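You operate a simulated robot arm through the tools that you are given. There is no shell and no other tool. Be economical: measure what you need, move in short steps, check, and stop when the job is done.

The job below is to be done with a simulated two-armed robot. You get a single attempt, and the scene is never put back.

## Task
Tighten the bowl plate's steel knobs, open its valve, try the gate lever.
Fine: both steel knobs on the bowl valve plate, before the valve is opened; the gate goes open and closed again.

The check looks at the end state, three seconds after you hand in, the way a careful person would. Anything else that was tipped, shoved, dropped, spilled or broken makes it a failure.

## Robot
Two 7-joint arms with fingered hands on one trunk, on a base that drives. Base frame: it is fixed to the floor where the robot stands at the start and does not move with it; the origin is under the middle of the robot, x ahead of it, y to its left, z up. Readings come in cm, degrees, newtons and seconds.
The left shoulder is at the start at [7.1, 17.3, 108.8], the right one opposite. With the tool pointing down near the work surface each hand reaches from about 10 to 80 cm from the robot's upright axis, wherever it stands, measured 20 degrees to its own side. Places, roughly: black bowl toggle [140, -20, 90]; blue track toggle [150, -20, 90]; bowl left steel knob [50, 0, 80]; bowl pressure gauge [50, 10, 80]; bowl right steel knob [60, -10, 80]; bowl valve knob [50, 10, 80]; clip valve knob [130, -10, 70]; gate valve lever [150, -20, 90]; orange gate block [160, -10, 110]; orange valve knob [160, 0, 70]. Payload 3.5 kg a hand.
The TCP of each hand is the grasp point between the finger pads, 2.5 cm short of the fingertips. In the tool frame z runs along the fingers and y along their closing line. Largest opening 8.8 cm; the body of the gripper starts 2.9 cm behind the TCP. The gripper is a hand of 3 fingers: y runs from the thumb to the fingers, the wrist lies at [-1.3, -9.7, -16.2] in the tool frame, and closing takes about 1.5 s.
Orientation is told as [roll, pitch, yaw] about the base's x, y, z axes, in that order, counted from this pose: with the fingers straight down and the wrist toward the robot, the tool's x, y and z point along [0, 1, 0], [1, 0, 0] and [0, 0, -1] of the base frame.

## Interface
- The arms move only by the tool move_arm. It takes "left_targets", "right_targets" or both (then of equal length, played together; a hand with none holds still); each is text: rows parted by semicolons, each of 7 numbers parted by spaces: the shift along the tool's x, y, z in cm, then the turn, a rotation vector about the tool's x, y, z in degrees, then the gripper command, from -1 (shut) to 1 (fully open), values between in proportion. In form: x y z rx ry rz grip; .... A call has 1 to 8 rows; each row shifts and turns the commanded pose from where the row before left it, along the tool's axes as they then stand. Rows are played at 5 a second. More than 5 cm and 8.6 degrees between two rows, or a gripper value outside its range, and nothing of the call is played. A pose out of reach is approached as far as the arm can. The call stops where the force on the tool passes 40 N (or 10 N more than at its start, if that is more) or the arm is blocked; 0.2 s more then pass. The fingers move at their own pace (about 7.2 cm/s each) and stop on an object; they squeeze with about 29 N. The grip force told is the motor's: it shows also when the fingers shut on nothing. Time passes only in rows, and 0.2 s behind the last, so rows that do not move let the fingers close. It gives the time, the measured TCP pose, the force on the tool (base axes), the opening and the grip force at its end, in the units of the frame above (readings bear some noise), with the torque about the TCP (base axes, N m) and any sound that the robot's microphone picked up.
- Cameras (640 x 400 px; columns grow to the right, rows downward): "scene" is now at [18.01, 0.12, 130.03]; the picture's right is [-0.01, -1.00, 0.00], its down [-0.78, 0.01, -0.63] and it looks along [0.63, -0.01, -0.78] (base axes); focal length 276 px, centre (320, 200). "left" rides on the left gripper at [-5.8, -8.5, -9.9] in its tool frame; the picture's right is [-0.67, -0.35, 0.66], its down [0.69, -0.63, 0.37] and it looks along [0.29, 0.69, 0.66] (tool axes); focal length 261 px, centre (320, 200). "right" rides on the right gripper at [5.8, -8.5, -9.9] in its tool frame; the picture's right is [-0.67, 0.35, -0.66], its down [-0.68, -0.63, 0.37] and it looks along [-0.29, 0.69, 0.66] (tool axes); focal length 261 px, centre (320, 200). There is no depth. A picture from a camera that has moved, and an enlarged one, comes with that camera's place and axes in the base frame and with its lens. The place of the scene camera against the robot may be out by one fixed shift of up to 1.2 cm in any direction.
- capture(camera): a new picture of that camera. The clock stands still meanwhile.
- raise_lower(by): slides the trunk up (or, below 0, down) by that many cm; the arms and the scene camera ride with it, the base frame stays. It gives what a move gives, with no picture.
- steer(legs): drives the robot by 1 to 6 legs, each [ahead, left, turn to the left] in cm, cm and degrees, along the robot's own axes; the way and the turn of a leg run together, so that a leg with both is an arc; at most 150 cm and 180 degrees a leg. The arms and the cameras ride along, it lands a little off, and it stops where it bumps. It gives what a move gives.
- hand_shape(shape, hand): the hand has 3 fingers and takes this shape, open, in about a second: jaw (thumb against the fingers, like two jaws); tri (thumb and two fingers); tip (a fingertip pinch); poke (one finger out to press); point (the index stretched); flat (the hand flat); cup (the hand cupped); fist (a fist). The gripper value then closes the fingers along that shape, each until it touches; the sizes above hold for jaw. It gives what a move gives, with no picture.
- head_to(pan, tilt): turns the head with the scene camera to pan (to the left, within 86 degrees either way) and tilt (down, from -29 to 69), counted from straight ahead of the robot. It gives what a move gives.
- enlarge(camera, box): a new picture of the part [left, top, right, bottom] of that camera's present view, enlarged. The clock stands still meanwhile.
- job_done(): hands the job in; it is judged then, once.

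Work in short steps. Places have to be worked out from the pictures, the camera data and where the tool is seen: move nearer, look again, correct. Check each grasp and each placing, and mend what went wrong. You have 120 turns and 108 pictures in all, those below and enlarged ones among them. Open the grippers and draw the arms clear of the work before you hand the job in, unless the task says otherwise; then end with one line.

The tools are called after ">>>" by a JSON object that holds its "op" and its "data". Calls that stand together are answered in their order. move_arm: Moves the arms, as the interface text tells. Its arguments: {"type":"object","properties":{"left_targets":{"type":"string"},"right_targets":{"type":"string"}},"required":[]} The other tools are called the same way: raise_lower (by) slides the trunk up or down; hand_shape (shape, hand) gives the hand a shape; steer (legs) drives the base; head_to (pan, tilt) turns the head that bears the scene camera; capture (camera) takes a picture; enlarge (camera, box) takes an enlarged picture of a part of a camera's view; job_done () hands the job in.

At the start:

```text
t: 0.0
left_tool_pos: [53.72, 20.04, 103.59]
left_orientation: [0.0, 0.1, 0.0]
left_wrist_force: [0.4, 0.0, 0.0]
left_moment: [0.02, 0.02, 0.03]
left_gripper_width: 8.76
left_grip_force: 0.0
left_shape: jaw
right_tool_pos: [52.26, -23.82, 103.5]
right_orientation: [0.1, 0.0, 0.0]
right_wrist_force: [-0.6, 0.8, -0.7]
right_moment: [0.0, -0.01, 0.02]
right_gripper_width: 8.74
right_grip_force: 0.1
right_shape: jaw
trunk travel left (down, up): [-17.5, 28.0]
robot x, y, heading: [0.07, -0.33, -0.0]
head pan, tilt: [-0.6, 39.1]
```

scene: 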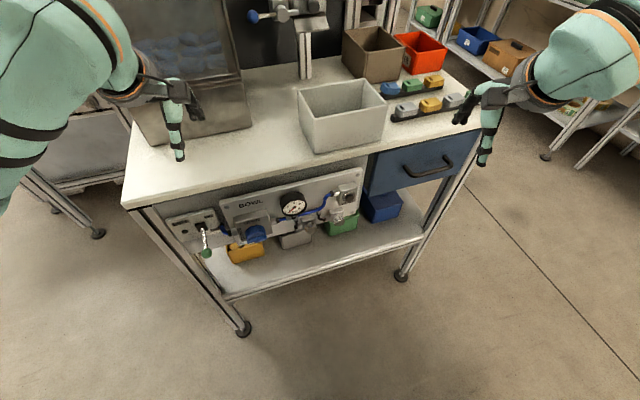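
right: 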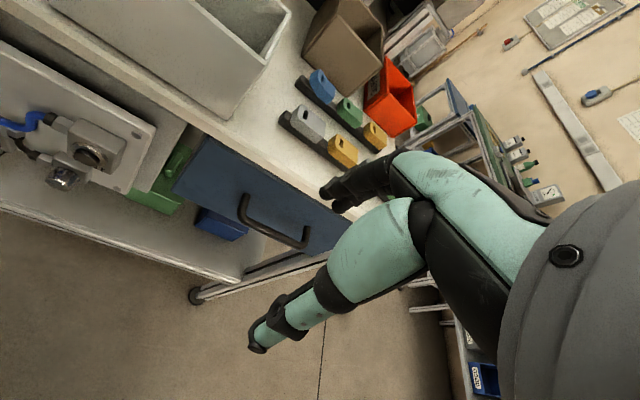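
left: 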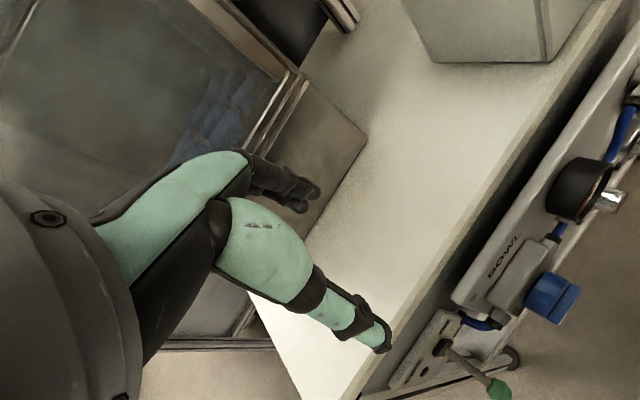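

The bowl plate is on the bench front under the tabletop. I'll look closer at it, and at the rest of the room.

>>> {"op": "enlarge", "data": {"camera": "scene", "box": [150, 160, 390, 310]}}

>>> {"op": "head_to", "data": {"pan": 0, "tilt": 15}}

>>> {"op": "capture", "data": {"camera": "scene"}}

```text
2.67 times, centred on (270, 235) of scene
camera zoom: at [18.01, 0.12, 130.03], right [-0.01, -1.0, 0.0], down [-0.78, 0.01, -0.63], along [0.63, -0.01, -0.78], focal length 735 px, centre (453, 107)
```

zoom: 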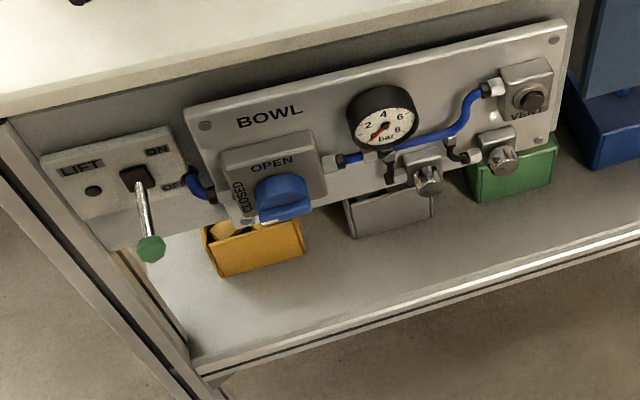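

```text
t: 0.9
left_tool_pos: [53.72, 20.01, 103.55]
left_orientation: [0.0, 0.0, 0.0]
left_wrist_force: [0.0, 0.2, 0.4]
left_moment: [0.01, 0.01, 0.02]
left_gripper_width: 8.77
left_grip_force: 0.1
left_shape: jaw
right_tool_pos: [52.17, -23.71, 103.49]
right_orientation: [0.0, 0.0, -0.1]
right_wrist_force: [-0.3, -1.1, 0.5]
right_moment: [0.02, -0.01, -0.01]
right_gripper_width: 8.78
right_grip_force: 0.2
right_shape: jaw
trunk travel left (down, up): [-17.5, 28.0]
robot x, y, heading: [0.15, -0.28, -0.0]
head pan, tilt: [0.0, 15.0]
```

```text
103 pictures are left
camera scene: at [19.56, 0.21, 133.6], right [0.0, -1.0, 0.0], down [-0.45, 0.0, -0.89], along [0.89, 0.0, -0.45], focal length 276 px, centre (320, 200)
```

scene: 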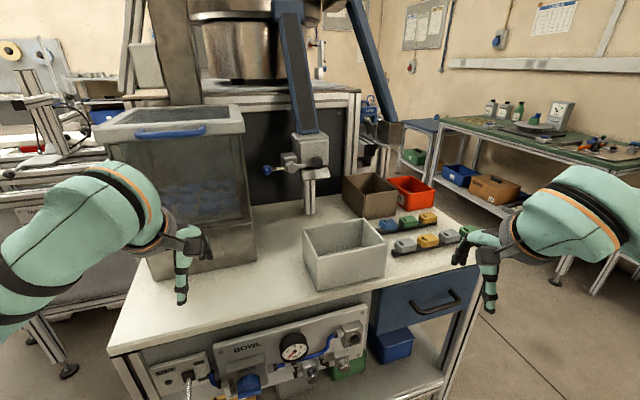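

I see a bowl feeder at the back of the bench, and more kit beyond it. I'll look further up and at both sides for the gate lever.

>>> {"op": "enlarge", "data": {"camera": "scene", "box": [240, 60, 440, 220]}}

>>> {"op": "head_to", "data": {"pan": -10, "tilt": -10}}

>>> {"op": "capture", "data": {"camera": "scene"}}

```text
2.50 times, centred on (340, 140) of scene
camera zoom: at [19.56, 0.21, 133.6], right [0.0, -1.0, 0.0], down [-0.45, 0.0, -0.89], along [0.89, 0.0, -0.45], focal length 689 px, centre (270, 350)
```

zoom: 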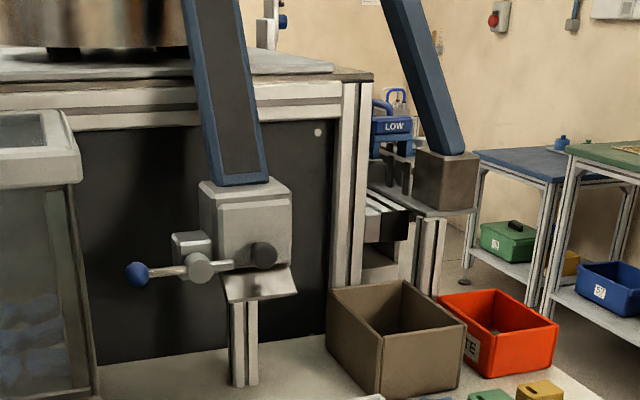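

```text
t: 1.8
left_tool_pos: [53.66, 19.98, 103.5]
left_orientation: [0.0, 0.0, -0.1]
left_wrist_force: [-0.4, -0.1, 0.1]
left_moment: [-0.02, 0.0, -0.01]
left_gripper_width: 8.75
left_grip_force: 0.1
left_shape: jaw
right_tool_pos: [52.24, -23.8, 103.5]
right_orientation: [0.0, 0.1, 0.0]
right_wrist_force: [-0.7, 0.1, -1.2]
right_moment: [0.01, 0.0, 0.0]
right_gripper_width: 8.75
right_grip_force: 0.0
right_shape: jaw
trunk travel left (down, up): [-17.5, 28.0]
robot x, y, heading: [-0.01, -0.31, -0.0]
head pan, tilt: [-10.0, -10.0]
```

```text
101 pictures are left
camera scene: at [19.35, -1.25, 137.67], right [-0.17, -0.98, 0.04], down [-0.04, -0.03, -1.0], along [0.98, -0.17, -0.03], focal length 276 px, centre (320, 200)
```

scene: 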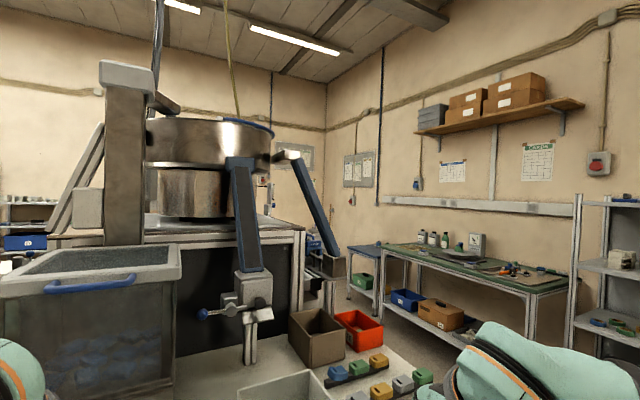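

Both steel knobs look to be near [50,1.5,81] and [53,-5,81], on a plate facing about 18° to my right of head-on. I'll square the base to the plate and look again.

>>> {"op": "steer", "data": {"legs": [[-5, -9, 0], [0, 0, 18]]}}

>>> {"op": "head_to", "data": {"pan": 0, "tilt": 42}}

>>> {"op": "capture", "data": {"camera": "scene"}}

```text
t: 3.9
left_tool_pos: [39.96, 26.66, 103.53]
left_orientation: [0.1, -0.1, 18.1]
left_wrist_force: [-0.1, -1.1, -0.5]
left_moment: [0.0, 0.01, -0.03]
left_gripper_width: 8.77
left_grip_force: 0.0
left_shape: jaw
right_tool_pos: [52.03, -15.37, 103.68]
right_orientation: [0.0, 0.0, 18.0]
right_wrist_force: [-0.2, 0.2, -0.8]
right_moment: [-0.03, 0.02, -0.02]
right_gripper_width: 8.77
right_grip_force: 0.0
right_shape: jaw
trunk travel left (down, up): [-17.5, 28.0]
robot x, y, heading: [-4.98, -8.82, 17.9]
head pan, tilt: [-10.0, -10.0]
```

```text
t: 5.2
left_tool_pos: [39.89, 26.75, 103.5]
left_orientation: [0.1, 0.0, 18.1]
left_wrist_force: [-0.8, 0.1, 0.6]
left_moment: [-0.01, 0.0, -0.01]
left_gripper_width: 8.76
left_grip_force: 0.0
left_shape: jaw
right_tool_pos: [52.09, -15.29, 103.55]
right_orientation: [0.0, -0.1, 18.1]
right_wrist_force: [0.3, 0.6, -0.1]
right_moment: [-0.03, 0.05, 0.0]
right_gripper_width: 8.8
right_grip_force: 0.1
right_shape: jaw
trunk travel left (down, up): [-17.5, 28.0]
robot x, y, heading: [-4.66, -9.33, 18.0]
head pan, tilt: [0.0, 42.0]
```

```text
100 pictures are left
camera scene: at [11.87, -3.24, 129.66], right [0.31, -0.95, 0.0], down [-0.77, -0.25, -0.59], along [0.56, 0.18, -0.81], focal length 276 px, centre (320, 200)
```

scene: 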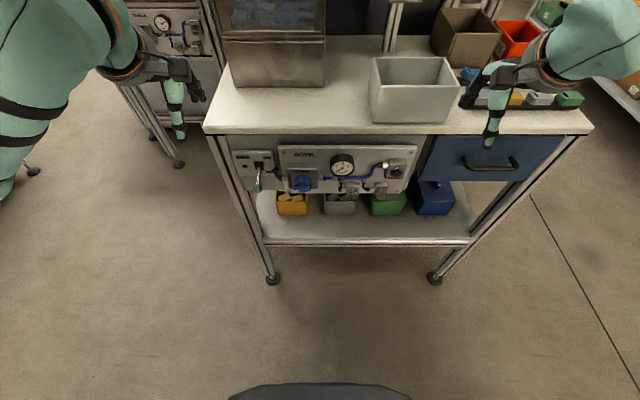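

The bench edge is now level in the picture, so the heading fits. I'll enlarge the plate for measuring.

>>> {"op": "enlarge", "data": {"camera": "scene", "box": [270, 130, 430, 230]}}

>>> {"op": "enlarge", "data": {"camera": "scene", "box": [110, 0, 230, 75]}}

```text
4.00 times, centred on (350, 180) of scene
camera zoom: at [11.87, -3.24, 129.66], right [0.31, -0.95, 0.0], down [-0.77, -0.25, -0.59], along [0.56, 0.18, -0.81], focal length 1102 px, centre (200, 280)
```

zoom: 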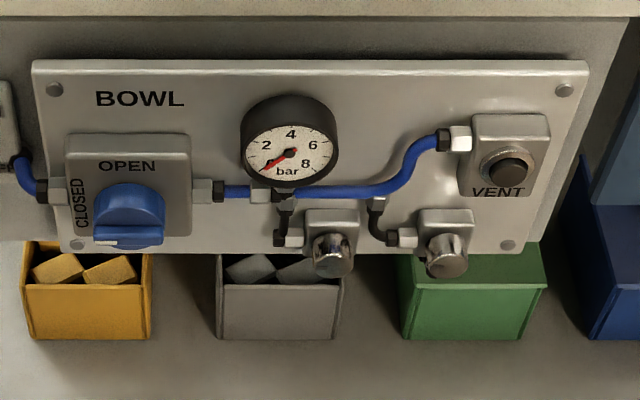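

```text
5.33 times, centred on (170, 38) of scene
camera zoom: at [11.87, -3.24, 129.66], right [0.31, -0.95, 0.0], down [-0.77, -0.25, -0.59], along [0.56, 0.18, -0.81], focal length 1470 px, centre (1120, 1067)
```

zoom: 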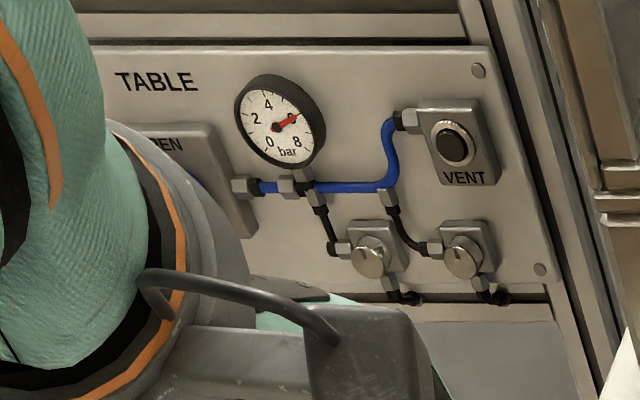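

The BOWL plate shows two steel knobs on the lower right, and the valve has its bar at CLOSED. I'll draw the right arm back and swing its fingers up toward horizontal.

>>> {"op": "move_arm", "data": {"right_targets": "0 -1.5 0 -8.5 0 0 1; 0 -1.48 -0.22 -8.5 0 0 1; 0 -1.43 -0.44 -8.5 0 0 1; 0 -1.35 -0.65 -8.5 0 0 1; 0 -1.24 -0.84 -8.5 0 0 1; 0 -1.1 -1.0 -8.5 0 0 1; 0 -0.94 -1.16 -8.5 0 0 1; 0 -0.76 -1.3 -8.5 0 0 1"}}

>>> {"op": "move_arm", "data": {"right_targets": "0 -0.6 -1.4 -8.5 0 0 1; 0 -1 0 -8.5 0 0 1; 0 -2 0 -5 0 0 1; 0 -3 0 0 0 0 1; 0 -3 0 0 0 0 1; 0 -3 0 0 0 0 1"}}

>>> {"op": "capture", "data": {"camera": "scene"}}

>>> {"op": "capture", "data": {"camera": "right"}}

```text
t: 7.0
left_tool_pos: [39.94, 26.71, 103.46]
left_orientation: [-0.1, 0.1, 18.1]
left_wrist_force: [-0.3, 1.2, 0.2]
left_moment: [0.03, 0.0, 0.02]
left_gripper_width: 8.8
left_grip_force: 0.1
left_shape: jaw
right_tool_pos: [49.22, -23.7, 109.77]
right_orientation: [4.3, -45.8, 19.7]
right_wrist_force: [-0.2, 0.0, 0.6]
right_moment: [0.03, 0.01, 0.01]
right_gripper_width: 8.79
right_grip_force: 0.1
right_shape: jaw
right hand out of reach, approached as far as the arm can: row 3, 4, 5, 6, 7, 8
trunk travel left (down, up): [-17.5, 28.0]
robot x, y, heading: [-4.94, -9.12, 18.2]
head pan, tilt: [0.0, 42.0]
```

```text
t: 8.3
left_tool_pos: [39.85, 26.6, 103.67]
left_orientation: [0.0, 0.0, 18.1]
left_wrist_force: [0.7, 0.2, 0.1]
left_moment: [0.02, -0.04, -0.02]
left_gripper_width: 8.77
left_grip_force: 0.2
left_shape: jaw
right_tool_pos: [46.45, -27.93, 100.37]
right_orientation: [5.8, -58.2, 20.0]
right_wrist_force: [0.0, -1.0, 0.2]
right_moment: [-0.02, 0.01, -0.04]
right_gripper_width: 8.77
right_grip_force: 0.0
right_shape: jaw
right hand out of reach, approached as far as the arm can: row 1, 2, 3, 4, 5, 6
trunk travel left (down, up): [-17.5, 28.0]
robot x, y, heading: [-4.98, -8.88, 17.9]
head pan, tilt: [0.0, 42.0]
```

```text
97 pictures are left
camera scene: at [11.78, -3.26, 129.67], right [0.31, -0.95, 0.0], down [-0.77, -0.25, -0.59], along [0.56, 0.18, -0.81], focal length 276 px, centre (320, 200)
```

scene: 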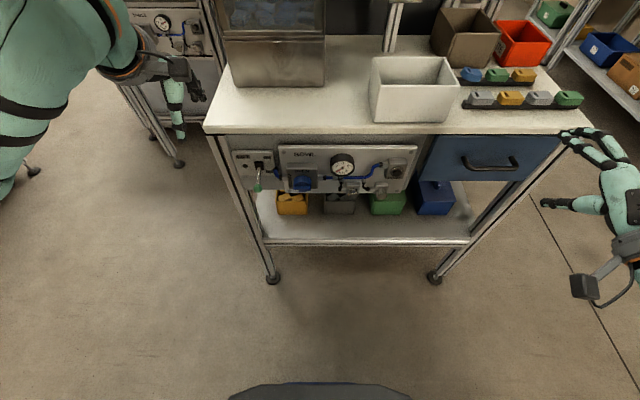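

```text
96 pictures are left
camera right: at [32.33, -27.98, 98.74], right [-0.04, -0.8, 0.6], down [0.25, -0.59, -0.76], along [0.97, 0.12, 0.23], focal length 261 px, centre (320, 200)
```

right: 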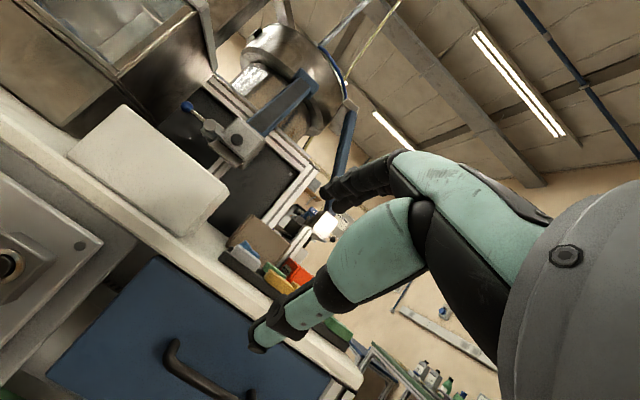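

The arm could not reach with the wrist below the hand. I'll roll the hand so the wrist goes out to the right instead, which suits a right arm better, and watch the readings.

>>> {"op": "move_arm", "data": {"right_targets": "0 0 0 0 0 -8.5 1; 0 0 0 0 0 -8.5 1; 0 0 0 0 0 -8.5 1; 0 0 0 0 0 -8.5 1; 0 0 0 0 0 -8.5 1; 0 0 0 0 0 -8.5 1; 0 0 0 0 0 -8.5 1; 0 0 0 0 0 -8.5 1"}}

```text
t: 10.2
left_tool_pos: [39.94, 26.72, 103.53]
left_orientation: [0.0, 0.0, 18.1]
left_wrist_force: [0.0, 0.2, -0.2]
left_moment: [-0.01, -0.03, 0.02]
left_gripper_width: 8.75
left_grip_force: 0.0
left_shape: jaw
right_tool_pos: [46.59, -27.88, 100.4]
right_orientation: [-55.6, -21.5, 102.6]
right_wrist_force: [-0.2, -0.1, 0.4]
right_moment: [-0.04, -0.02, -0.05]
right_gripper_width: 8.78
right_grip_force: 0.0
right_shape: jaw
trunk travel left (down, up): [-17.5, 28.0]
robot x, y, heading: [-5.03, -9.02, 17.8]
head pan, tilt: [0.0, 42.0]
```

The commanded pose restarts from the measured one, and the roll worked. Now I'll level the fingers so the tool z axis lies along the plate normal.

>>> {"op": "move_arm", "data": {"right_targets": "0 0 0 0.25 -6.6 -4.5 1; 0 0 0 0.25 -6.6 -4.5 1; 0 0 0 0.25 -6.6 -4.5 1; 0 0 0 0.25 -6.6 -4.5 1; 0 0 0 0.25 -6.6 -4.5 1"}}

```text
t: 11.3
left_tool_pos: [39.95, 26.64, 103.45]
left_orientation: [0.0, 0.0, 18.2]
left_wrist_force: [0.0, -0.2, 0.3]
left_moment: [-0.04, -0.01, 0.0]
left_gripper_width: 8.76
left_grip_force: 0.0
left_shape: jaw
right_tool_pos: [49.17, -35.5, 111.27]
right_orientation: [-89.4, -0.3, 108.6]
right_wrist_force: [-1.3, 0.4, -0.4]
right_moment: [0.0, -0.02, -0.01]
right_gripper_width: 8.78
right_grip_force: 0.0
right_shape: jaw
right hand out of reach, approached as far as the arm can: row 3, 4, 5
trunk travel left (down, up): [-17.5, 28.0]
robot x, y, heading: [-4.7, -8.5, 18.3]
head pan, tilt: [0.0, 42.0]
```

The orientation is right but the arm got pushed out and up. I'll back the base off 12 cm for room, then bring the hand down, left and forward to see what is reachable.

>>> {"op": "steer", "data": {"legs": [[-12, 0, 0]]}}

>>> {"op": "move_arm", "data": {"right_targets": "0 3 2 0 0 0 1; 2 3 2 0 0 0 1; 3 3 2 0 0 0 1; 3 3 2 0 0 0 1; 4 3 0 0 0 0 1; 4 3 0 0 0 0 1; 4 3 0 0 0 0 1; 4 3 0 0 0 0 1"}}

```text
t: 12.6
left_tool_pos: [28.4, 22.9, 103.61]
left_orientation: [0.0, 0.2, 18.0]
left_wrist_force: [-0.6, -0.1, -0.3]
left_moment: [-0.02, 0.0, 0.01]
left_gripper_width: 8.77
left_grip_force: 0.0
left_shape: jaw
right_tool_pos: [37.7, -39.3, 111.31]
right_orientation: [-89.3, -0.4, 108.7]
right_wrist_force: [-0.1, -0.2, -0.2]
right_moment: [0.01, 0.01, 0.03]
right_gripper_width: 8.76
right_grip_force: 0.0
right_shape: jaw
trunk travel left (down, up): [-17.5, 28.0]
robot x, y, heading: [-16.66, -12.66, 18.1]
head pan, tilt: [0.0, 42.0]
```

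```text
t: 14.4
left_tool_pos: [28.32, 22.81, 103.61]
left_orientation: [0.1, 0.0, 18.1]
left_wrist_force: [-0.1, 0.9, 0.6]
left_moment: [-0.01, 0.0, 0.04]
left_gripper_width: 8.77
left_grip_force: 0.0
left_shape: jaw
right_tool_pos: [40.72, -34.42, 113.79]
right_orientation: [-89.0, -0.5, 108.7]
right_wrist_force: [0.0, -0.6, 0.2]
right_moment: [-0.02, 0.02, 0.0]
right_gripper_width: 8.78
right_grip_force: 0.1
right_shape: jaw
right hand out of reach, approached as far as the arm can: row 1, 2, 3, 4, 5, 6, 7, 8
trunk travel left (down, up): [-17.5, 28.0]
robot x, y, heading: [-16.06, -12.71, 18.0]
head pan, tilt: [0.0, 42.0]
```

The arm sticks. I'll look at its posture to choose a better branch.

>>> {"op": "head_to", "data": {"pan": -40, "tilt": 35}}

>>> {"op": "capture", "data": {"camera": "scene"}}

```text
t: 15.5
left_tool_pos: [28.4, 23.02, 103.52]
left_orientation: [0.0, -0.1, 18.0]
left_wrist_force: [-1.0, -0.3, 1.0]
left_moment: [0.01, -0.01, -0.02]
left_gripper_width: 8.77
left_grip_force: 0.2
left_shape: jaw
right_tool_pos: [40.76, -34.42, 113.72]
right_orientation: [-89.0, -0.6, 108.8]
right_wrist_force: [-1.0, 0.9, 0.3]
right_moment: [0.02, 0.02, 0.01]
right_gripper_width: 8.8
right_grip_force: 0.1
right_shape: jaw
trunk travel left (down, up): [-17.5, 28.0]
robot x, y, heading: [-16.68, -12.94, 18.2]
head pan, tilt: [-40.0, 35.0]
```

```text
95 pictures are left
camera scene: at [0.84, -12.79, 131.01], right [-0.36, -0.92, 0.13], down [-0.68, 0.16, -0.71], along [0.64, -0.35, -0.69], focal length 276 px, centre (320, 200)
```

scene: 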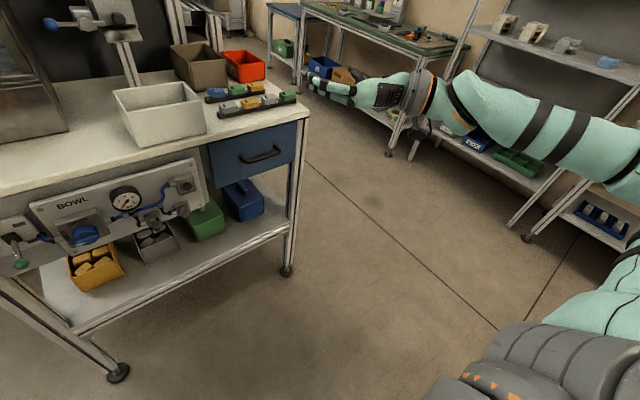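

The elbow is high and out to the right. A wrist-above pose, with the forearm sloping down-forward, should suit it, so I'll roll the hand −90° about the finger axis.

>>> {"op": "move_arm", "data": {"right_targets": "0 0 1 0 0 -8.5 1; 0 0 1 0 0 -8.5 1; 0 0 1 0 0 -8.5 1; 0 0 1 0 0 -8.5 1; 0 0 1 0 0 -8.5 1; 0 0 1 0 0 -8.5 1; 0 0 1 0 0 -8.5 1; 0 0 1 0 0 -8.5 1"}}

>>> {"op": "move_arm", "data": {"right_targets": "0 0 0 0 0 -8.5 1; 0 0 0 0 0 -8.5 1; 0 0 0 0 0 -5 1; 0 2 0 0 0 0 1;0 3 0 0 0 0 1;0 3 0 0 0 0 1"}}

```text
t: 17.3
left_tool_pos: [28.38, 22.88, 103.5]
left_orientation: [0.0, 0.0, 18.1]
left_wrist_force: [0.8, 0.5, -0.3]
left_moment: [-0.02, 0.0, -0.02]
left_gripper_width: 8.79
left_grip_force: 0.1
left_shape: jaw
right_tool_pos: [47.26, -39.03, 112.83]
right_orientation: [-88.2, 15.3, 112.8]
right_wrist_force: [1.1, 0.0, 0.1]
right_moment: [0.04, -0.01, -0.01]
right_gripper_width: 8.79
right_grip_force: 0.1
right_shape: jaw
right hand out of reach, approached as far as the arm can: row 1, 2, 3, 4, 5, 6, 7, 8
trunk travel left (down, up): [-17.5, 28.0]
robot x, y, heading: [-16.41, -12.77, 18.1]
head pan, tilt: [-40.0, 35.0]
```

```text
t: 18.7
left_tool_pos: [28.25, 22.99, 103.54]
left_orientation: [0.1, 0.0, 18.2]
left_wrist_force: [0.8, 0.0, 0.5]
left_moment: [-0.01, 0.03, 0.0]
left_gripper_width: 8.78
left_grip_force: 0.0
left_shape: jaw
right_tool_pos: [47.68, -36.74, 113.19]
right_orientation: [-87.9, 14.4, 113.6]
right_wrist_force: [-0.8, -0.4, 0.3]
right_moment: [-0.05, 0.01, 0.02]
right_gripper_width: 8.78
right_grip_force: 0.1
right_shape: jaw
right hand out of reach, approached as far as the arm can: row 1, 2, 3, 4, 5, 6
trunk travel left (down, up): [-17.5, 28.0]
robot x, y, heading: [-16.53, -13.1, 17.9]
head pan, tilt: [-40.0, 35.0]
```

The forearm roll is at its limit here, which is probably what stopped the downward moves. I'll roll the other way, with the wrist down-right, then try lowering.

>>> {"op": "move_arm", "data": {"right_targets": "0 0 0 0.7 0 8 1; 0 0 0 0.7 0 8 1; 0 0 0 0.7 0 8 1; 0 0 0 0.7 0 8 1; 0 0 0 0.7 0 8 1; 0 0 0 0.7 0 8 1; 0 0 0 0.7 0 8 1"}}

>>> {"op": "move_arm", "data": {"right_targets": "2 -2 0 0 0 0 1; 2 -2 0 0 0 0 1; 2 -2 0 0 0 0 1; 2 -2 0 0 0 0 1; 2 -2 0 0 0 0 1; 2 -2 0 0 0 0 1; 2 -2 0 0 0 0 1; 2 -2 0 0 0 0 1"}}

```text
t: 20.3
left_tool_pos: [28.38, 22.95, 103.67]
left_orientation: [0.0, 0.0, 18.1]
left_wrist_force: [-0.2, -0.5, 0.5]
left_moment: [0.04, -0.01, 0.01]
left_gripper_width: 8.78
left_grip_force: 0.2
left_shape: jaw
right_tool_pos: [47.8, -36.89, 113.1]
right_orientation: [-86.1, -40.6, 105.2]
right_wrist_force: [0.0, 0.1, -0.3]
right_moment: [0.0, 0.01, -0.05]
right_gripper_width: 8.77
right_grip_force: 0.1
right_shape: jaw
trunk travel left (down, up): [-17.5, 28.0]
robot x, y, heading: [-16.62, -12.77, 17.9]
head pan, tilt: [-40.0, 35.0]
```

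```text
t: 22.1
left_tool_pos: [28.39, 22.99, 103.59]
left_orientation: [0.0, 0.1, 18.1]
left_wrist_force: [-0.6, 0.3, -0.7]
left_moment: [0.01, 0.01, 0.03]
left_gripper_width: 8.81
left_grip_force: 0.0
left_shape: jaw
right_tool_pos: [47.23, -38.92, 90.47]
right_orientation: [-86.2, -40.5, 105.2]
right_wrist_force: [0.7, -0.2, 0.3]
right_moment: [-0.01, -0.02, 0.01]
right_gripper_width: 8.76
right_grip_force: 0.1
right_shape: jaw
trunk travel left (down, up): [-17.5, 28.0]
robot x, y, heading: [-16.5, -12.34, 18.3]
head pan, tilt: [-40.0, 35.0]
```

That works: the hand is level at z 90 with the fingers at the plate. I'll lower to knob height and test the clockwise roll range here, clear of everything.

>>> {"op": "move_arm", "data": {"right_targets": "2 -2 0 0 0 0 1; 2 -2 0 0 0 0 1; 2 -2 0 0 0 0 1; 0 0 0 0 0 -8.5 1; 0 0 0 0 0 -8.5 1; 0 0 0 0 0 -8.5 1; 0 0 0 0 0 -8.5 1; 0 0 0 0 0 -8.5 1"}}

>>> {"op": "move_arm", "data": {"right_targets": "0 0 0 0 0 8.5 1; 0 0 0 0 0 8.5 1; 0 0 0 0 0 8.5 1; 0 0 0 0 0 8.5 1; 0 0 0 0 0 8.5 1; 0 0 0 0 0 8.5 1; 0 0 0 0 0 8.5 1; 0 0 0 0 0 8.5 1"}}

>>> {"op": "move_arm", "data": {"right_targets": "0 0 0 0 0 8.5 1; 0 0 0 0 0 8.5 1; 0 0 0 0 0 8.5 1; 0 0 0 0 0 8.5 1; 0 0 0 0 0 8.5 1; 0 0 0 0 0 8.5 1; 0 0 0 0 0 8.5 1; 0 0 0 0 0 8.5 1"}}

```text
t: 23.9
left_tool_pos: [28.4, 22.99, 103.43]
left_orientation: [0.0, 0.0, 18.2]
left_wrist_force: [0.2, -0.3, 0.1]
left_moment: [-0.01, -0.01, -0.03]
left_gripper_width: 8.78
left_grip_force: 0.0
left_shape: jaw
right_tool_pos: [54.58, -50.46, 82.27]
right_orientation: [-87.1, 2.0, 108.1]
right_wrist_force: [-0.1, -0.7, -1.0]
right_moment: [0.01, -0.03, 0.02]
right_gripper_width: 8.81
right_grip_force: 0.2
right_shape: jaw
right hand out of reach, approached as far as the arm can: row 5, 6, 7, 8
trunk travel left (down, up): [-17.5, 28.0]
robot x, y, heading: [-16.56, -12.54, 18.2]
head pan, tilt: [-40.0, 35.0]
```

```text
t: 25.7
left_tool_pos: [28.44, 23.05, 103.47]
left_orientation: [-0.1, 0.1, 18.1]
left_wrist_force: [-0.7, -0.7, -0.3]
left_moment: [-0.01, 0.03, -0.02]
left_gripper_width: 8.79
left_grip_force: 0.0
left_shape: jaw
right_tool_pos: [53.01, -48.85, 81.62]
right_orientation: [-82.8, -65.9, 101.3]
right_wrist_force: [0.4, 0.2, -0.7]
right_moment: [0.02, -0.01, 0.04]
right_gripper_width: 8.77
right_grip_force: 0.1
right_shape: jaw
right hand out of reach, approached as far as the arm can: row 1, 2, 3, 4
trunk travel left (down, up): [-17.5, 28.0]
robot x, y, heading: [-16.65, -12.64, 18.0]
head pan, tilt: [-40.0, 35.0]
```

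```text
t: 27.5
left_tool_pos: [28.51, 23.02, 103.54]
left_orientation: [0.0, 0.0, 18.1]
left_wrist_force: [-0.7, 0.1, -0.6]
left_moment: [0.0, -0.02, 0.02]
left_gripper_width: 8.76
left_grip_force: 0.0
left_shape: jaw
right_tool_pos: [57.29, -51.11, 77.45]
right_orientation: [85.9, -45.8, -69.3]
right_wrist_force: [0.3, -0.9, -0.1]
right_moment: [0.01, -0.01, -0.01]
right_gripper_width: 8.78
right_grip_force: 0.1
right_shape: jaw
right hand out of reach, approached as far as the arm can: row 1, 2, 3, 4, 5, 6, 7, 8
trunk travel left (down, up): [-17.5, 28.0]
robot x, y, heading: [-16.32, -12.83, 18.0]
head pan, tilt: [-40.0, 35.0]
```

The roll range is ample, roughly from wrist-right-down through wrist-down to wrist-left-down. I'll roll back to the start side, then read the pose.

>>> {"op": "move_arm", "data": {"right_targets": "0 0 -1 0 0 -8.5 1; 0 0 -1 0 0 -8.5 1; 0 0 -1 0 0 -8.5 1; 0 0 -1 0 0 -8.5 1; 0 0 0 0 0 -8.5 1; 0 0 0 0 0 -8.5 1; 0 0 0 0 0 -8.5 1; 0 0 0 0 0 -8.5 1"}}

>>> {"op": "head_to", "data": {"pan": -5, "tilt": 38}}

>>> {"op": "enlarge", "data": {"camera": "scene", "box": [220, 80, 460, 230]}}

```text
t: 29.3
left_tool_pos: [28.36, 23.05, 103.53]
left_orientation: [0.0, -0.1, 18.0]
left_wrist_force: [0.4, -0.2, 0.2]
left_moment: [-0.01, -0.04, 0.0]
left_gripper_width: 8.77
left_grip_force: 0.0
left_shape: jaw
right_tool_pos: [50.9, -49.1, 79.36]
right_orientation: [-82.7, -65.7, 101.1]
right_wrist_force: [0.5, -0.3, 0.2]
right_moment: [0.01, -0.02, -0.01]
right_gripper_width: 8.77
right_grip_force: 0.0
right_shape: jaw
right hand out of reach, approached as far as the arm can: row 1, 2, 3, 4, 5, 6, 7, 8
trunk travel left (down, up): [-17.5, 28.0]
robot x, y, heading: [-16.49, -12.71, 18.1]
head pan, tilt: [-40.0, 35.0]
```

```text
t: 30.3
left_tool_pos: [28.34, 22.9, 103.5]
left_orientation: [0.1, 0.0, 18.1]
left_wrist_force: [0.1, -0.2, -0.8]
left_moment: [0.01, -0.03, 0.0]
left_gripper_width: 8.78
left_grip_force: 0.1
left_shape: jaw
right_tool_pos: [50.78, -49.04, 79.27]
right_orientation: [-82.7, -65.9, 101.1]
right_wrist_force: [0.1, 0.1, -0.1]
right_moment: [0.01, -0.02, -0.03]
right_gripper_width: 8.77
right_grip_force: 0.0
right_shape: jaw
trunk travel left (down, up): [-17.5, 28.0]
robot x, y, heading: [-16.53, -12.83, 18.1]
head pan, tilt: [-5.0, 38.0]
```

```text
2.67 times, centred on (340, 155) of scene
camera zoom: at [0.96, -7.6, 130.19], right [0.23, -0.97, 0.02], down [-0.74, -0.18, -0.65], along [0.63, 0.13, -0.76], focal length 735 px, centre (267, 320)
```

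zoom: 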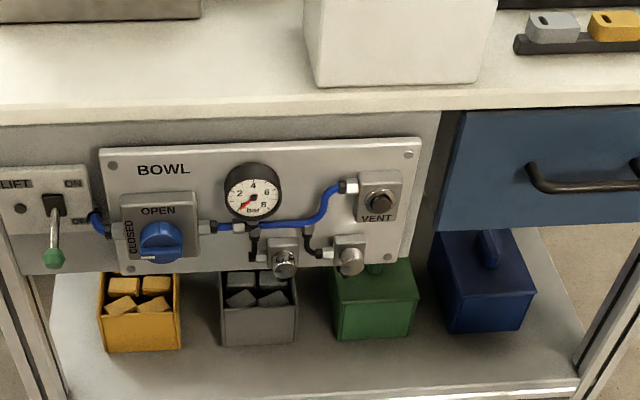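

The knobs are clearly in view, roughly at x 52, y 2, z 77–80. I'll move the hand 15 cm left, then drive the base left so the hand faces the left knob.

>>> {"op": "move_arm", "data": {"right_targets": "2.74 1.22 0 0 0 0 1; 2.74 1.22 0 0 0 0 1; 2.74 1.22 0 0 0 0 1; 2.74 1.22 0 0 0 0 1; 2.74 1.22 0 0 0 0 1"}}

>>> {"op": "steer", "data": {"legs": [[0, 31, 0]]}}

>>> {"op": "capture", "data": {"camera": "right"}}

>>> {"op": "capture", "data": {"camera": "scene"}}

```text
t: 31.5
left_tool_pos: [28.44, 22.96, 103.58]
left_orientation: [0.1, 0.1, 18.2]
left_wrist_force: [-0.2, -0.5, -0.6]
left_moment: [0.01, -0.01, 0.0]
left_gripper_width: 8.81
left_grip_force: 0.1
left_shape: jaw
right_tool_pos: [51.29, -37.39, 74.1]
right_orientation: [-83.1, -65.9, 101.6]
right_wrist_force: [0.0, 0.2, -0.3]
right_moment: [-0.02, 0.04, 0.0]
right_gripper_width: 8.8
right_grip_force: 0.2
right_shape: jaw
right hand out of reach, approached as far as the arm can: row 1, 2, 3, 4, 5
trunk travel left (down, up): [-17.5, 28.0]
robot x, y, heading: [-16.41, -12.35, 18.2]
head pan, tilt: [-5.0, 38.0]
```

```text
t: 33.6
left_tool_pos: [18.76, 52.44, 103.58]
left_orientation: [-0.1, 0.0, 18.0]
left_wrist_force: [-0.1, 0.3, 0.9]
left_moment: [-0.03, 0.01, 0.03]
left_gripper_width: 8.76
left_grip_force: 0.1
left_shape: jaw
right_tool_pos: [41.53, -8.06, 74.09]
right_orientation: [-83.1, -65.8, 101.4]
right_wrist_force: [0.4, -0.1, 0.3]
right_moment: [0.02, 0.03, -0.01]
right_gripper_width: 8.77
right_grip_force: 0.1
right_shape: jaw
trunk travel left (down, up): [-17.5, 28.0]
robot x, y, heading: [-26.03, 16.91, 18.3]
head pan, tilt: [-5.0, 38.0]
```

```text
93 pictures are left
camera right: at [31.17, -9.44, 64.42], right [-0.45, -0.64, 0.62], down [0.6, -0.73, -0.31], along [0.66, 0.23, 0.72], focal length 261 px, centre (320, 200)
```

right: 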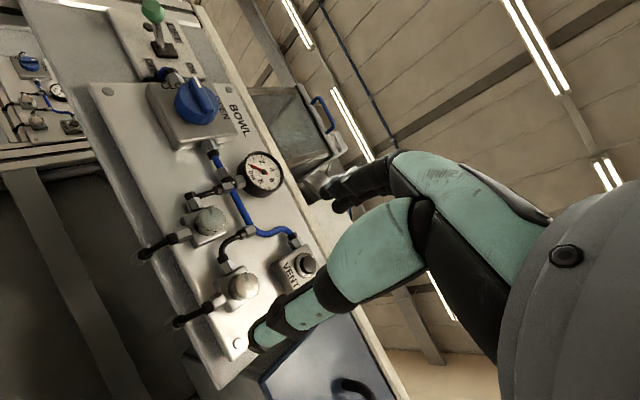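

```text
92 pictures are left
camera scene: at [-8.67, 21.94, 130.18], right [0.23, -0.97, 0.02], down [-0.74, -0.18, -0.65], along [0.63, 0.13, -0.76], focal length 276 px, centre (320, 200)
```

scene: 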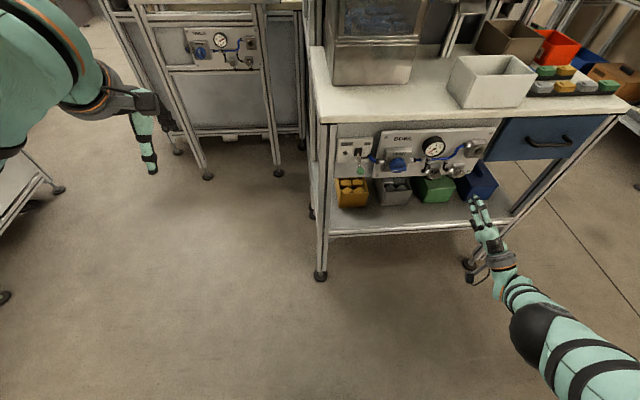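

The hand camera shows both knobs well, and triangulating puts the left one near [53.8, 2, 75.4] and the right near [56.3, −5, 75.4]. I'll enlarge to see the knob shape and the fittings.

>>> {"op": "enlarge", "data": {"camera": "right", "box": [120, 60, 320, 360]}}

>>> {"op": "enlarge", "data": {"camera": "scene", "box": [370, 120, 530, 220]}}

```text
1.33 times, centred on (220, 210) of right
camera zoom: at [31.17, -9.44, 64.42], right [-0.45, -0.64, 0.62], down [0.6, -0.73, -0.31], along [0.66, 0.23, 0.72], focal length 348 px, centre (453, 187)
```

zoom: 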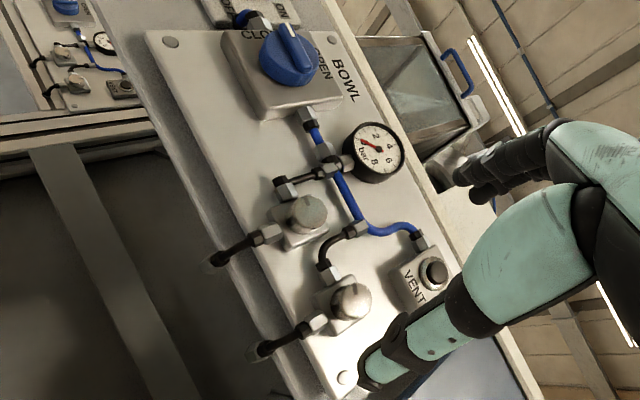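

```text
4.00 times, centred on (450, 170) of scene
camera zoom: at [-8.67, 21.94, 130.18], right [0.23, -0.97, 0.02], down [-0.74, -0.18, -0.65], along [0.63, 0.13, -0.76], focal length 1102 px, centre (-200, 320)
```

zoom: 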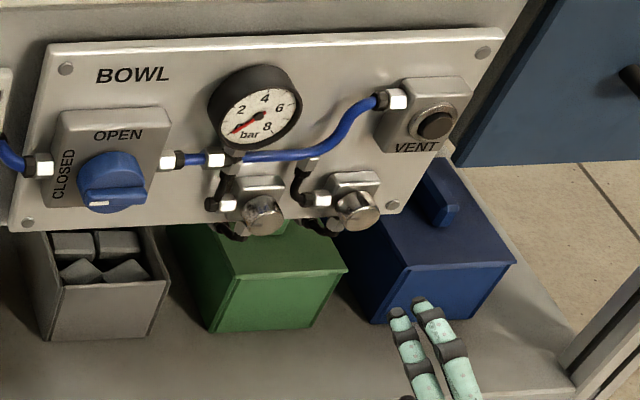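

The knobs are cylindrical caps with fittings at their left and bottom. I'll raise the trunk a touch and drive 6 cm forward and 5.5 cm left to get the hand in front of the left knob.

>>> {"op": "raise_lower", "data": {"by": 1.5}}

>>> {"op": "steer", "data": {"legs": [[6, 5.5, 0]]}}

>>> {"op": "capture", "data": {"camera": "right"}}

>>> {"op": "enlarge", "data": {"camera": "scene", "box": [370, 120, 530, 220]}}

```text
t: 34.2
left_tool_pos: [18.73, 52.34, 105.04]
left_orientation: [0.0, 0.0, 17.9]
left_wrist_force: [-0.1, -0.1, 0.8]
left_moment: [0.01, 0.01, -0.03]
left_gripper_width: 8.77
left_grip_force: 0.0
left_shape: jaw
right_tool_pos: [41.64, -8.06, 76.13]
right_orientation: [-84.0, -65.9, 102.2]
right_wrist_force: [-1.2, 0.3, -0.7]
right_moment: [-0.01, -0.03, -0.02]
right_gripper_width: 8.79
right_grip_force: 0.1
right_shape: jaw
trunk travel left (down, up): [-19.0, 26.5]
robot x, y, heading: [-26.37, 16.97, 18.3]
head pan, tilt: [-5.0, 38.0]
```

```text
t: 35.2
left_tool_pos: [22.82, 59.46, 105.11]
left_orientation: [0.0, 0.1, 18.1]
left_wrist_force: [0.2, 0.1, -0.5]
left_moment: [-0.03, 0.01, 0.02]
left_gripper_width: 8.78
left_grip_force: 0.1
left_shape: jaw
right_tool_pos: [45.58, -1.05, 76.18]
right_orientation: [-84.1, -65.8, 102.2]
right_wrist_force: [0.1, -0.9, 0.4]
right_moment: [0.02, -0.02, -0.02]
right_gripper_width: 8.76
right_grip_force: 0.2
right_shape: jaw
trunk travel left (down, up): [-19.0, 26.5]
robot x, y, heading: [-22.24, 24.07, 17.9]
head pan, tilt: [-5.0, 38.0]
```

```text
89 pictures are left
camera right: at [35.18, -2.36, 66.39], right [-0.46, -0.64, 0.62], down [0.6, -0.73, -0.31], along [0.65, 0.23, 0.72], focal length 261 px, centre (320, 200)
```

right: 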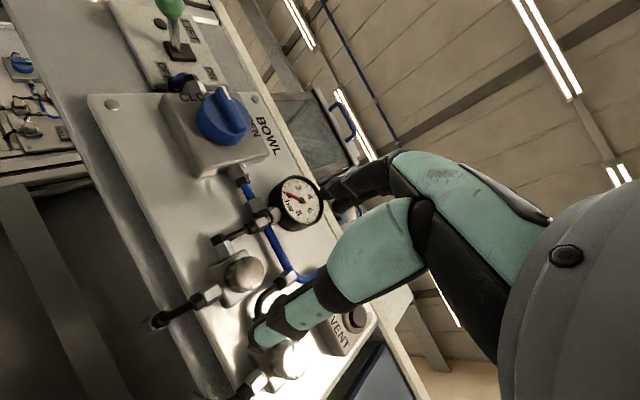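

```text
4.00 times, centred on (450, 170) of scene
camera zoom: at [-5.62, 28.68, 132.12], right [0.23, -0.97, 0.02], down [-0.73, -0.18, -0.66], along [0.65, 0.14, -0.75], focal length 1102 px, centre (-200, 320)
```

zoom: 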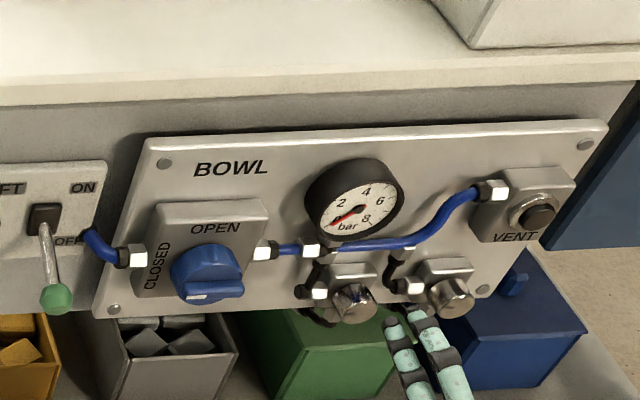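

Two hand-camera views agree: left knob face at ≈[54.2,1.9,75.5], right at ≈[55.7,−5.1,75.2]. The hand is laterally in line, so I'll half-close the fingers and advance 5 cm before checking.

>>> {"op": "move_arm", "data": {"right_targets": "0.3 -0.3 1 0 0 0 0.2; 0 0 2 0 0 0 0.1; 0 0 2 0 0 0 0.1; 0 0 0 0 0 0 0.1"}}

>>> {"op": "capture", "data": {"camera": "right"}}

>>> {"op": "enlarge", "data": {"camera": "scene", "box": [410, 160, 530, 235]}}

```text
t: 36.2
left_tool_pos: [22.81, 59.32, 105.09]
left_orientation: [0.1, 0.0, 17.9]
left_wrist_force: [-0.6, -0.5, -0.3]
left_moment: [0.01, -0.02, -0.03]
left_gripper_width: 8.79
left_grip_force: 0.1
left_shape: jaw
right_tool_pos: [47.64, 0.83, 77.55]
right_orientation: [-84.1, -66.0, 102.3]
right_wrist_force: [-0.2, 0.7, -0.5]
right_moment: [-0.01, -0.02, 0.02]
right_gripper_width: 4.91
right_grip_force: 0.1
right_shape: jaw
right hand out of reach, approached as far as the arm can: row 1, 2, 3
trunk travel left (down, up): [-19.0, 26.5]
robot x, y, heading: [-21.8, 23.86, 18.0]
head pan, tilt: [-5.0, 38.0]
```

```text
87 pictures are left
camera right: at [37.27, -0.54, 67.83], right [-0.46, -0.64, 0.62], down [0.6, -0.73, -0.31], along [0.65, 0.23, 0.72], focal length 261 px, centre (320, 200)
```

right: 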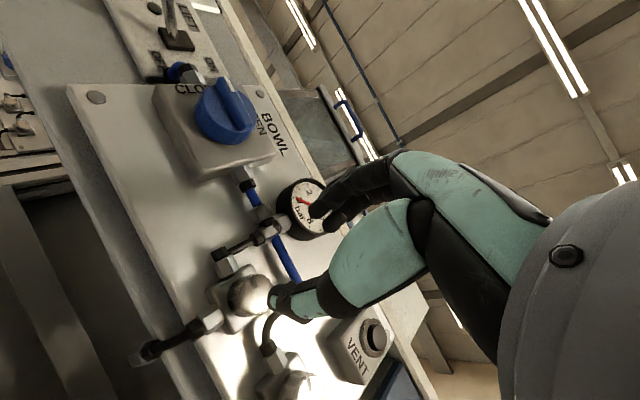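

```text
5.33 times, centred on (470, 198) of scene
camera zoom: at [-5.67, 28.57, 132.12], right [0.23, -0.97, 0.02], down [-0.73, -0.18, -0.66], along [0.65, 0.14, -0.75], focal length 1470 px, centre (-480, 213)
```

zoom: 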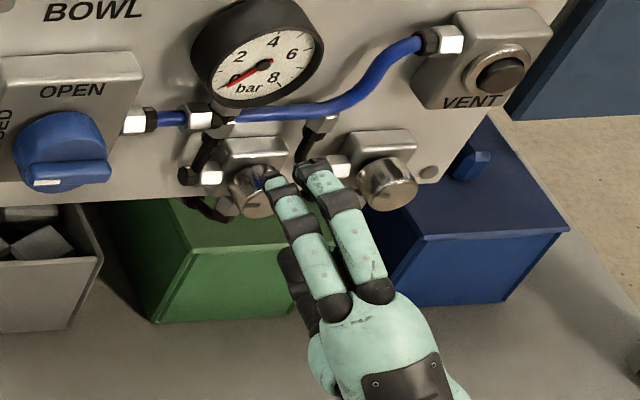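

The hand is running out of arm extension; the robot stands too far off. I'll pull the hand in toward the body (back and left), then drive closer.

>>> {"op": "move_arm", "data": {"right_targets": "0 0 -3 0 0 0 0.1; 0 0 -3 0 0 0 0.1; 0 0 -3 0 0 0 0.1; 1.9 0.8 -1 0 0 0 0.1; 1.9 0.8 0 0 0 0 0.1; 1.9 0.8 0 0 0 0 0.1; 1.9 0.8 0 0 0 0 0.1; 1.9 0.8 0 0 0 0 0.1"}}

```text
t: 38.0
left_tool_pos: [22.86, 59.35, 105.03]
left_orientation: [0.0, 0.0, 18.1]
left_wrist_force: [-0.1, -0.6, 0.4]
left_moment: [0.03, 0.02, 0.0]
left_gripper_width: 8.77
left_grip_force: 0.0
left_shape: jaw
right_tool_pos: [40.67, 5.54, 70.99]
right_orientation: [-84.4, -65.8, 102.6]
right_wrist_force: [-0.4, -0.7, -0.3]
right_moment: [0.0, 0.02, -0.01]
right_gripper_width: 4.89
right_grip_force: 0.1
right_shape: jaw
right hand out of reach, approached as far as the arm can: row 1, 2, 3, 4, 5, 6, 7, 8
trunk travel left (down, up): [-19.0, 26.5]
robot x, y, heading: [-22.38, 24.03, 18.0]
head pan, tilt: [-5.0, 38.0]
```

Retracting forces the hand low, since the forearm must come from below. Lowering the trunk should make it comfortable. I'll back off 8 cm, lower the trunk and bring the hand up again.

>>> {"op": "steer", "data": {"legs": [[-8, 0, 0]]}}

>>> {"op": "raise_lower", "data": {"by": -17}}

>>> {"op": "move_arm", "data": {"right_targets": "0 1 0 0 0 -8.5 0.1; 0 1 0 0 0 -8.5 0.1; -1.5 2.6 0 0 0 -6 0.1; -2 2.3 0 0 0 0 0.1; -2 2.3 0 0 0 0 0.1; -2 2.3 0 0 0 0 0.1; -2 2.3 0 0 0 0 0.1; -2 2.3 0 0 0 0 0.1"}}

```text
t: 39.1
left_tool_pos: [15.07, 56.89, 105.14]
left_orientation: [0.0, 0.1, 17.9]
left_wrist_force: [-0.4, 0.1, 0.3]
left_moment: [-0.03, -0.01, 0.02]
left_gripper_width: 8.75
left_grip_force: 0.0
left_shape: jaw
right_tool_pos: [33.14, 3.14, 70.97]
right_orientation: [-84.5, -66.0, 102.7]
right_wrist_force: [-0.5, -0.4, 1.1]
right_moment: [0.02, 0.0, 0.01]
right_gripper_width: 4.89
right_grip_force: 0.1
right_shape: jaw
trunk travel left (down, up): [-19.0, 26.5]
robot x, y, heading: [-30.06, 21.36, 17.7]
head pan, tilt: [-5.0, 38.0]
```

```text
t: 41.0
left_tool_pos: [15.05, 57.03, 88.18]
left_orientation: [0.0, -0.1, 18.0]
left_wrist_force: [0.5, 0.2, 0.6]
left_moment: [0.04, 0.0, -0.05]
left_gripper_width: 8.75
left_grip_force: 0.1
left_shape: jaw
right_tool_pos: [27.67, 1.23, 37.25]
right_orientation: [-49.2, -59.5, 71.1]
right_wrist_force: [0.4, -0.7, -0.2]
right_moment: [0.0, 0.01, 0.0]
right_gripper_width: 4.88
right_grip_force: 0.1
right_shape: jaw
trunk travel left (down, up): [-2.0, 43.5]
robot x, y, heading: [-29.62, 21.62, 17.9]
head pan, tilt: [-5.0, 38.0]
```

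```text
t: 42.8
left_tool_pos: [15.25, 56.97, 88.11]
left_orientation: [0.0, 0.0, 18.0]
left_wrist_force: [0.4, -0.4, -0.4]
left_moment: [0.01, 0.05, 0.0]
left_gripper_width: 8.78
left_grip_force: 0.1
left_shape: jaw
right_tool_pos: [40.32, 2.23, 42.38]
right_orientation: [-64.3, -40.1, 90.6]
right_wrist_force: [-0.8, 0.3, -0.4]
right_moment: [0.03, 0.0, 0.02]
right_gripper_width: 4.88
right_grip_force: 0.1
right_shape: jaw
right hand out of reach, approached as far as the arm can: row 1, 2, 3, 4, 5, 6, 7, 8
trunk travel left (down, up): [-2.0, 43.5]
robot x, y, heading: [-30.14, 21.27, 18.0]
head pan, tilt: [-5.0, 38.0]
```

The arm moved oddly with the trunk, ending at z 42. I'll look before going on.

>>> {"op": "head_to", "data": {"pan": -30, "tilt": 45}}

>>> {"op": "capture", "data": {"camera": "scene"}}

```text
t: 43.7
left_tool_pos: [15.23, 56.94, 88.03]
left_orientation: [0.0, -0.1, 18.0]
left_wrist_force: [-0.3, 0.5, -0.4]
left_moment: [0.03, -0.02, 0.01]
left_gripper_width: 8.77
left_grip_force: 0.0
left_shape: jaw
right_tool_pos: [40.19, 2.28, 42.4]
right_orientation: [-64.4, -40.2, 90.7]
right_wrist_force: [-0.5, 0.2, 0.1]
right_moment: [0.01, 0.0, 0.0]
right_gripper_width: 4.89
right_grip_force: 0.0
right_shape: jaw
trunk travel left (down, up): [-2.0, 43.5]
robot x, y, heading: [-29.68, 21.34, 18.0]
head pan, tilt: [-30.0, 45.0]
```

```text
85 pictures are left
camera scene: at [-0.55, 26.78, 106.45], right [-0.15, -0.96, 0.24], down [-0.94, 0.07, -0.33], along [0.3, -0.27, -0.91], focal length 276 px, centre (320, 200)
```

scene: 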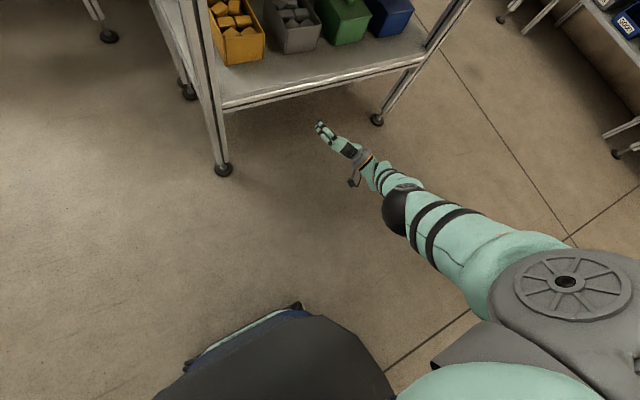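

Lowering tilts the torso forward and the arm ended up nearly straight. I'll back the base off 15 cm and bring the hand up and in.

>>> {"op": "steer", "data": {"legs": [[-15, 0, 0]]}}

>>> {"op": "move_arm", "data": {"right_targets": "-2.28 2.12 -3.2 0 0 0 0.1; -2.28 2.12 -3.2 0 0 0 0.1; -2.28 2.12 -3.2 0 0 0 0.1; -2.28 2.12 -3.2 0 0 0 0.1; -2.28 2.12 -3.2 0 0 0 0.1; -2.28 2.12 -3.2 0 0 0 0.1; -2.28 2.12 -3.2 0 0 0 0.1; -2.28 2.12 -3.2 0 0 0 0.1"}}

```text
t: 45.1
left_tool_pos: [0.82, 52.15, 88.07]
left_orientation: [0.0, 0.0, 18.0]
left_wrist_force: [0.2, 1.1, 0.1]
left_moment: [-0.02, -0.05, 0.0]
left_gripper_width: 8.8
left_grip_force: 0.0
left_shape: jaw
right_tool_pos: [25.78, -2.35, 42.58]
right_orientation: [-64.5, -40.1, 90.5]
right_wrist_force: [0.1, -0.2, -0.1]
right_moment: [-0.01, 0.01, -0.02]
right_gripper_width: 4.88
right_grip_force: 0.0
right_shape: jaw
trunk travel left (down, up): [-2.0, 43.5]
robot x, y, heading: [-43.98, 16.47, 17.9]
head pan, tilt: [-30.0, 45.0]
```

```text
t: 46.9
left_tool_pos: [0.83, 52.19, 88.13]
left_orientation: [0.0, 0.0, 18.0]
left_wrist_force: [-0.6, 0.3, -0.2]
left_moment: [-0.02, 0.0, 0.01]
left_gripper_width: 8.76
left_grip_force: 0.2
left_shape: jaw
right_tool_pos: [28.01, -18.81, 53.55]
right_orientation: [-64.4, -40.2, 90.8]
right_wrist_force: [0.5, 0.3, 0.5]
right_moment: [0.05, 0.0, -0.02]
right_gripper_width: 4.87
right_grip_force: 0.1
right_shape: jaw
right hand out of reach, approached as far as the arm can: row 1, 2, 3, 4, 5, 6, 7, 8
trunk travel left (down, up): [-2.0, 43.5]
robot x, y, heading: [-44.2, 16.61, 18.0]
head pan, tilt: [-30.0, 45.0]
```

I'll restore the trunk height, where a hand pose at (52 ahead, 45 right, z 82–90) with about 40° roll was fully reachable, and return the hand there.

>>> {"op": "raise_lower", "data": {"by": 15.5}}

>>> {"op": "move_arm", "data": {"right_targets": "-2.5 2 -1 0 0 0 0.1; -2.5 2 -1 0 0 0 0.1; -2.5 2 -1 0 0 0 0.1; -2.5 2 -1 0 0 0 0.1; -2.5 2 -1 0 0 0 0.1; -2.5 2 -1 0 0 0 0.1; 0 0 0 0 0 0 0.1"}}

```text
t: 48.7
left_tool_pos: [0.94, 52.35, 103.43]
left_orientation: [0.0, 0.0, 18.0]
left_wrist_force: [1.1, 0.1, -0.6]
left_moment: [-0.01, 0.0, 0.01]
left_gripper_width: 8.75
left_grip_force: 0.1
left_shape: jaw
right_tool_pos: [28.64, -18.65, 85.99]
right_orientation: [-85.1, -42.8, 104.6]
right_wrist_force: [0.5, 0.3, -0.1]
right_moment: [0.02, 0.0, -0.03]
right_gripper_width: 4.91
right_grip_force: 0.0
right_shape: jaw
trunk travel left (down, up): [-17.5, 28.0]
robot x, y, heading: [-44.15, 16.76, 18.2]
head pan, tilt: [-30.0, 45.0]
```

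```text
t: 50.3
left_tool_pos: [0.85, 52.37, 103.63]
left_orientation: [-0.1, 0.0, 18.0]
left_wrist_force: [0.1, -0.3, 1.4]
left_moment: [-0.02, -0.01, -0.05]
left_gripper_width: 8.78
left_grip_force: 0.0
left_shape: jaw
right_tool_pos: [30.78, -25.9, 103.03]
right_orientation: [-85.2, -43.0, 104.7]
right_wrist_force: [0.0, 0.5, 0.3]
right_moment: [0.0, -0.07, 0.01]
right_gripper_width: 4.88
right_grip_force: 0.0
right_shape: jaw
right hand out of reach, approached as far as the arm can: row 1, 2, 3, 4, 5, 6
trunk travel left (down, up): [-17.5, 28.0]
robot x, y, heading: [-44.36, 17.2, 18.0]
head pan, tilt: [-30.0, 45.0]
```

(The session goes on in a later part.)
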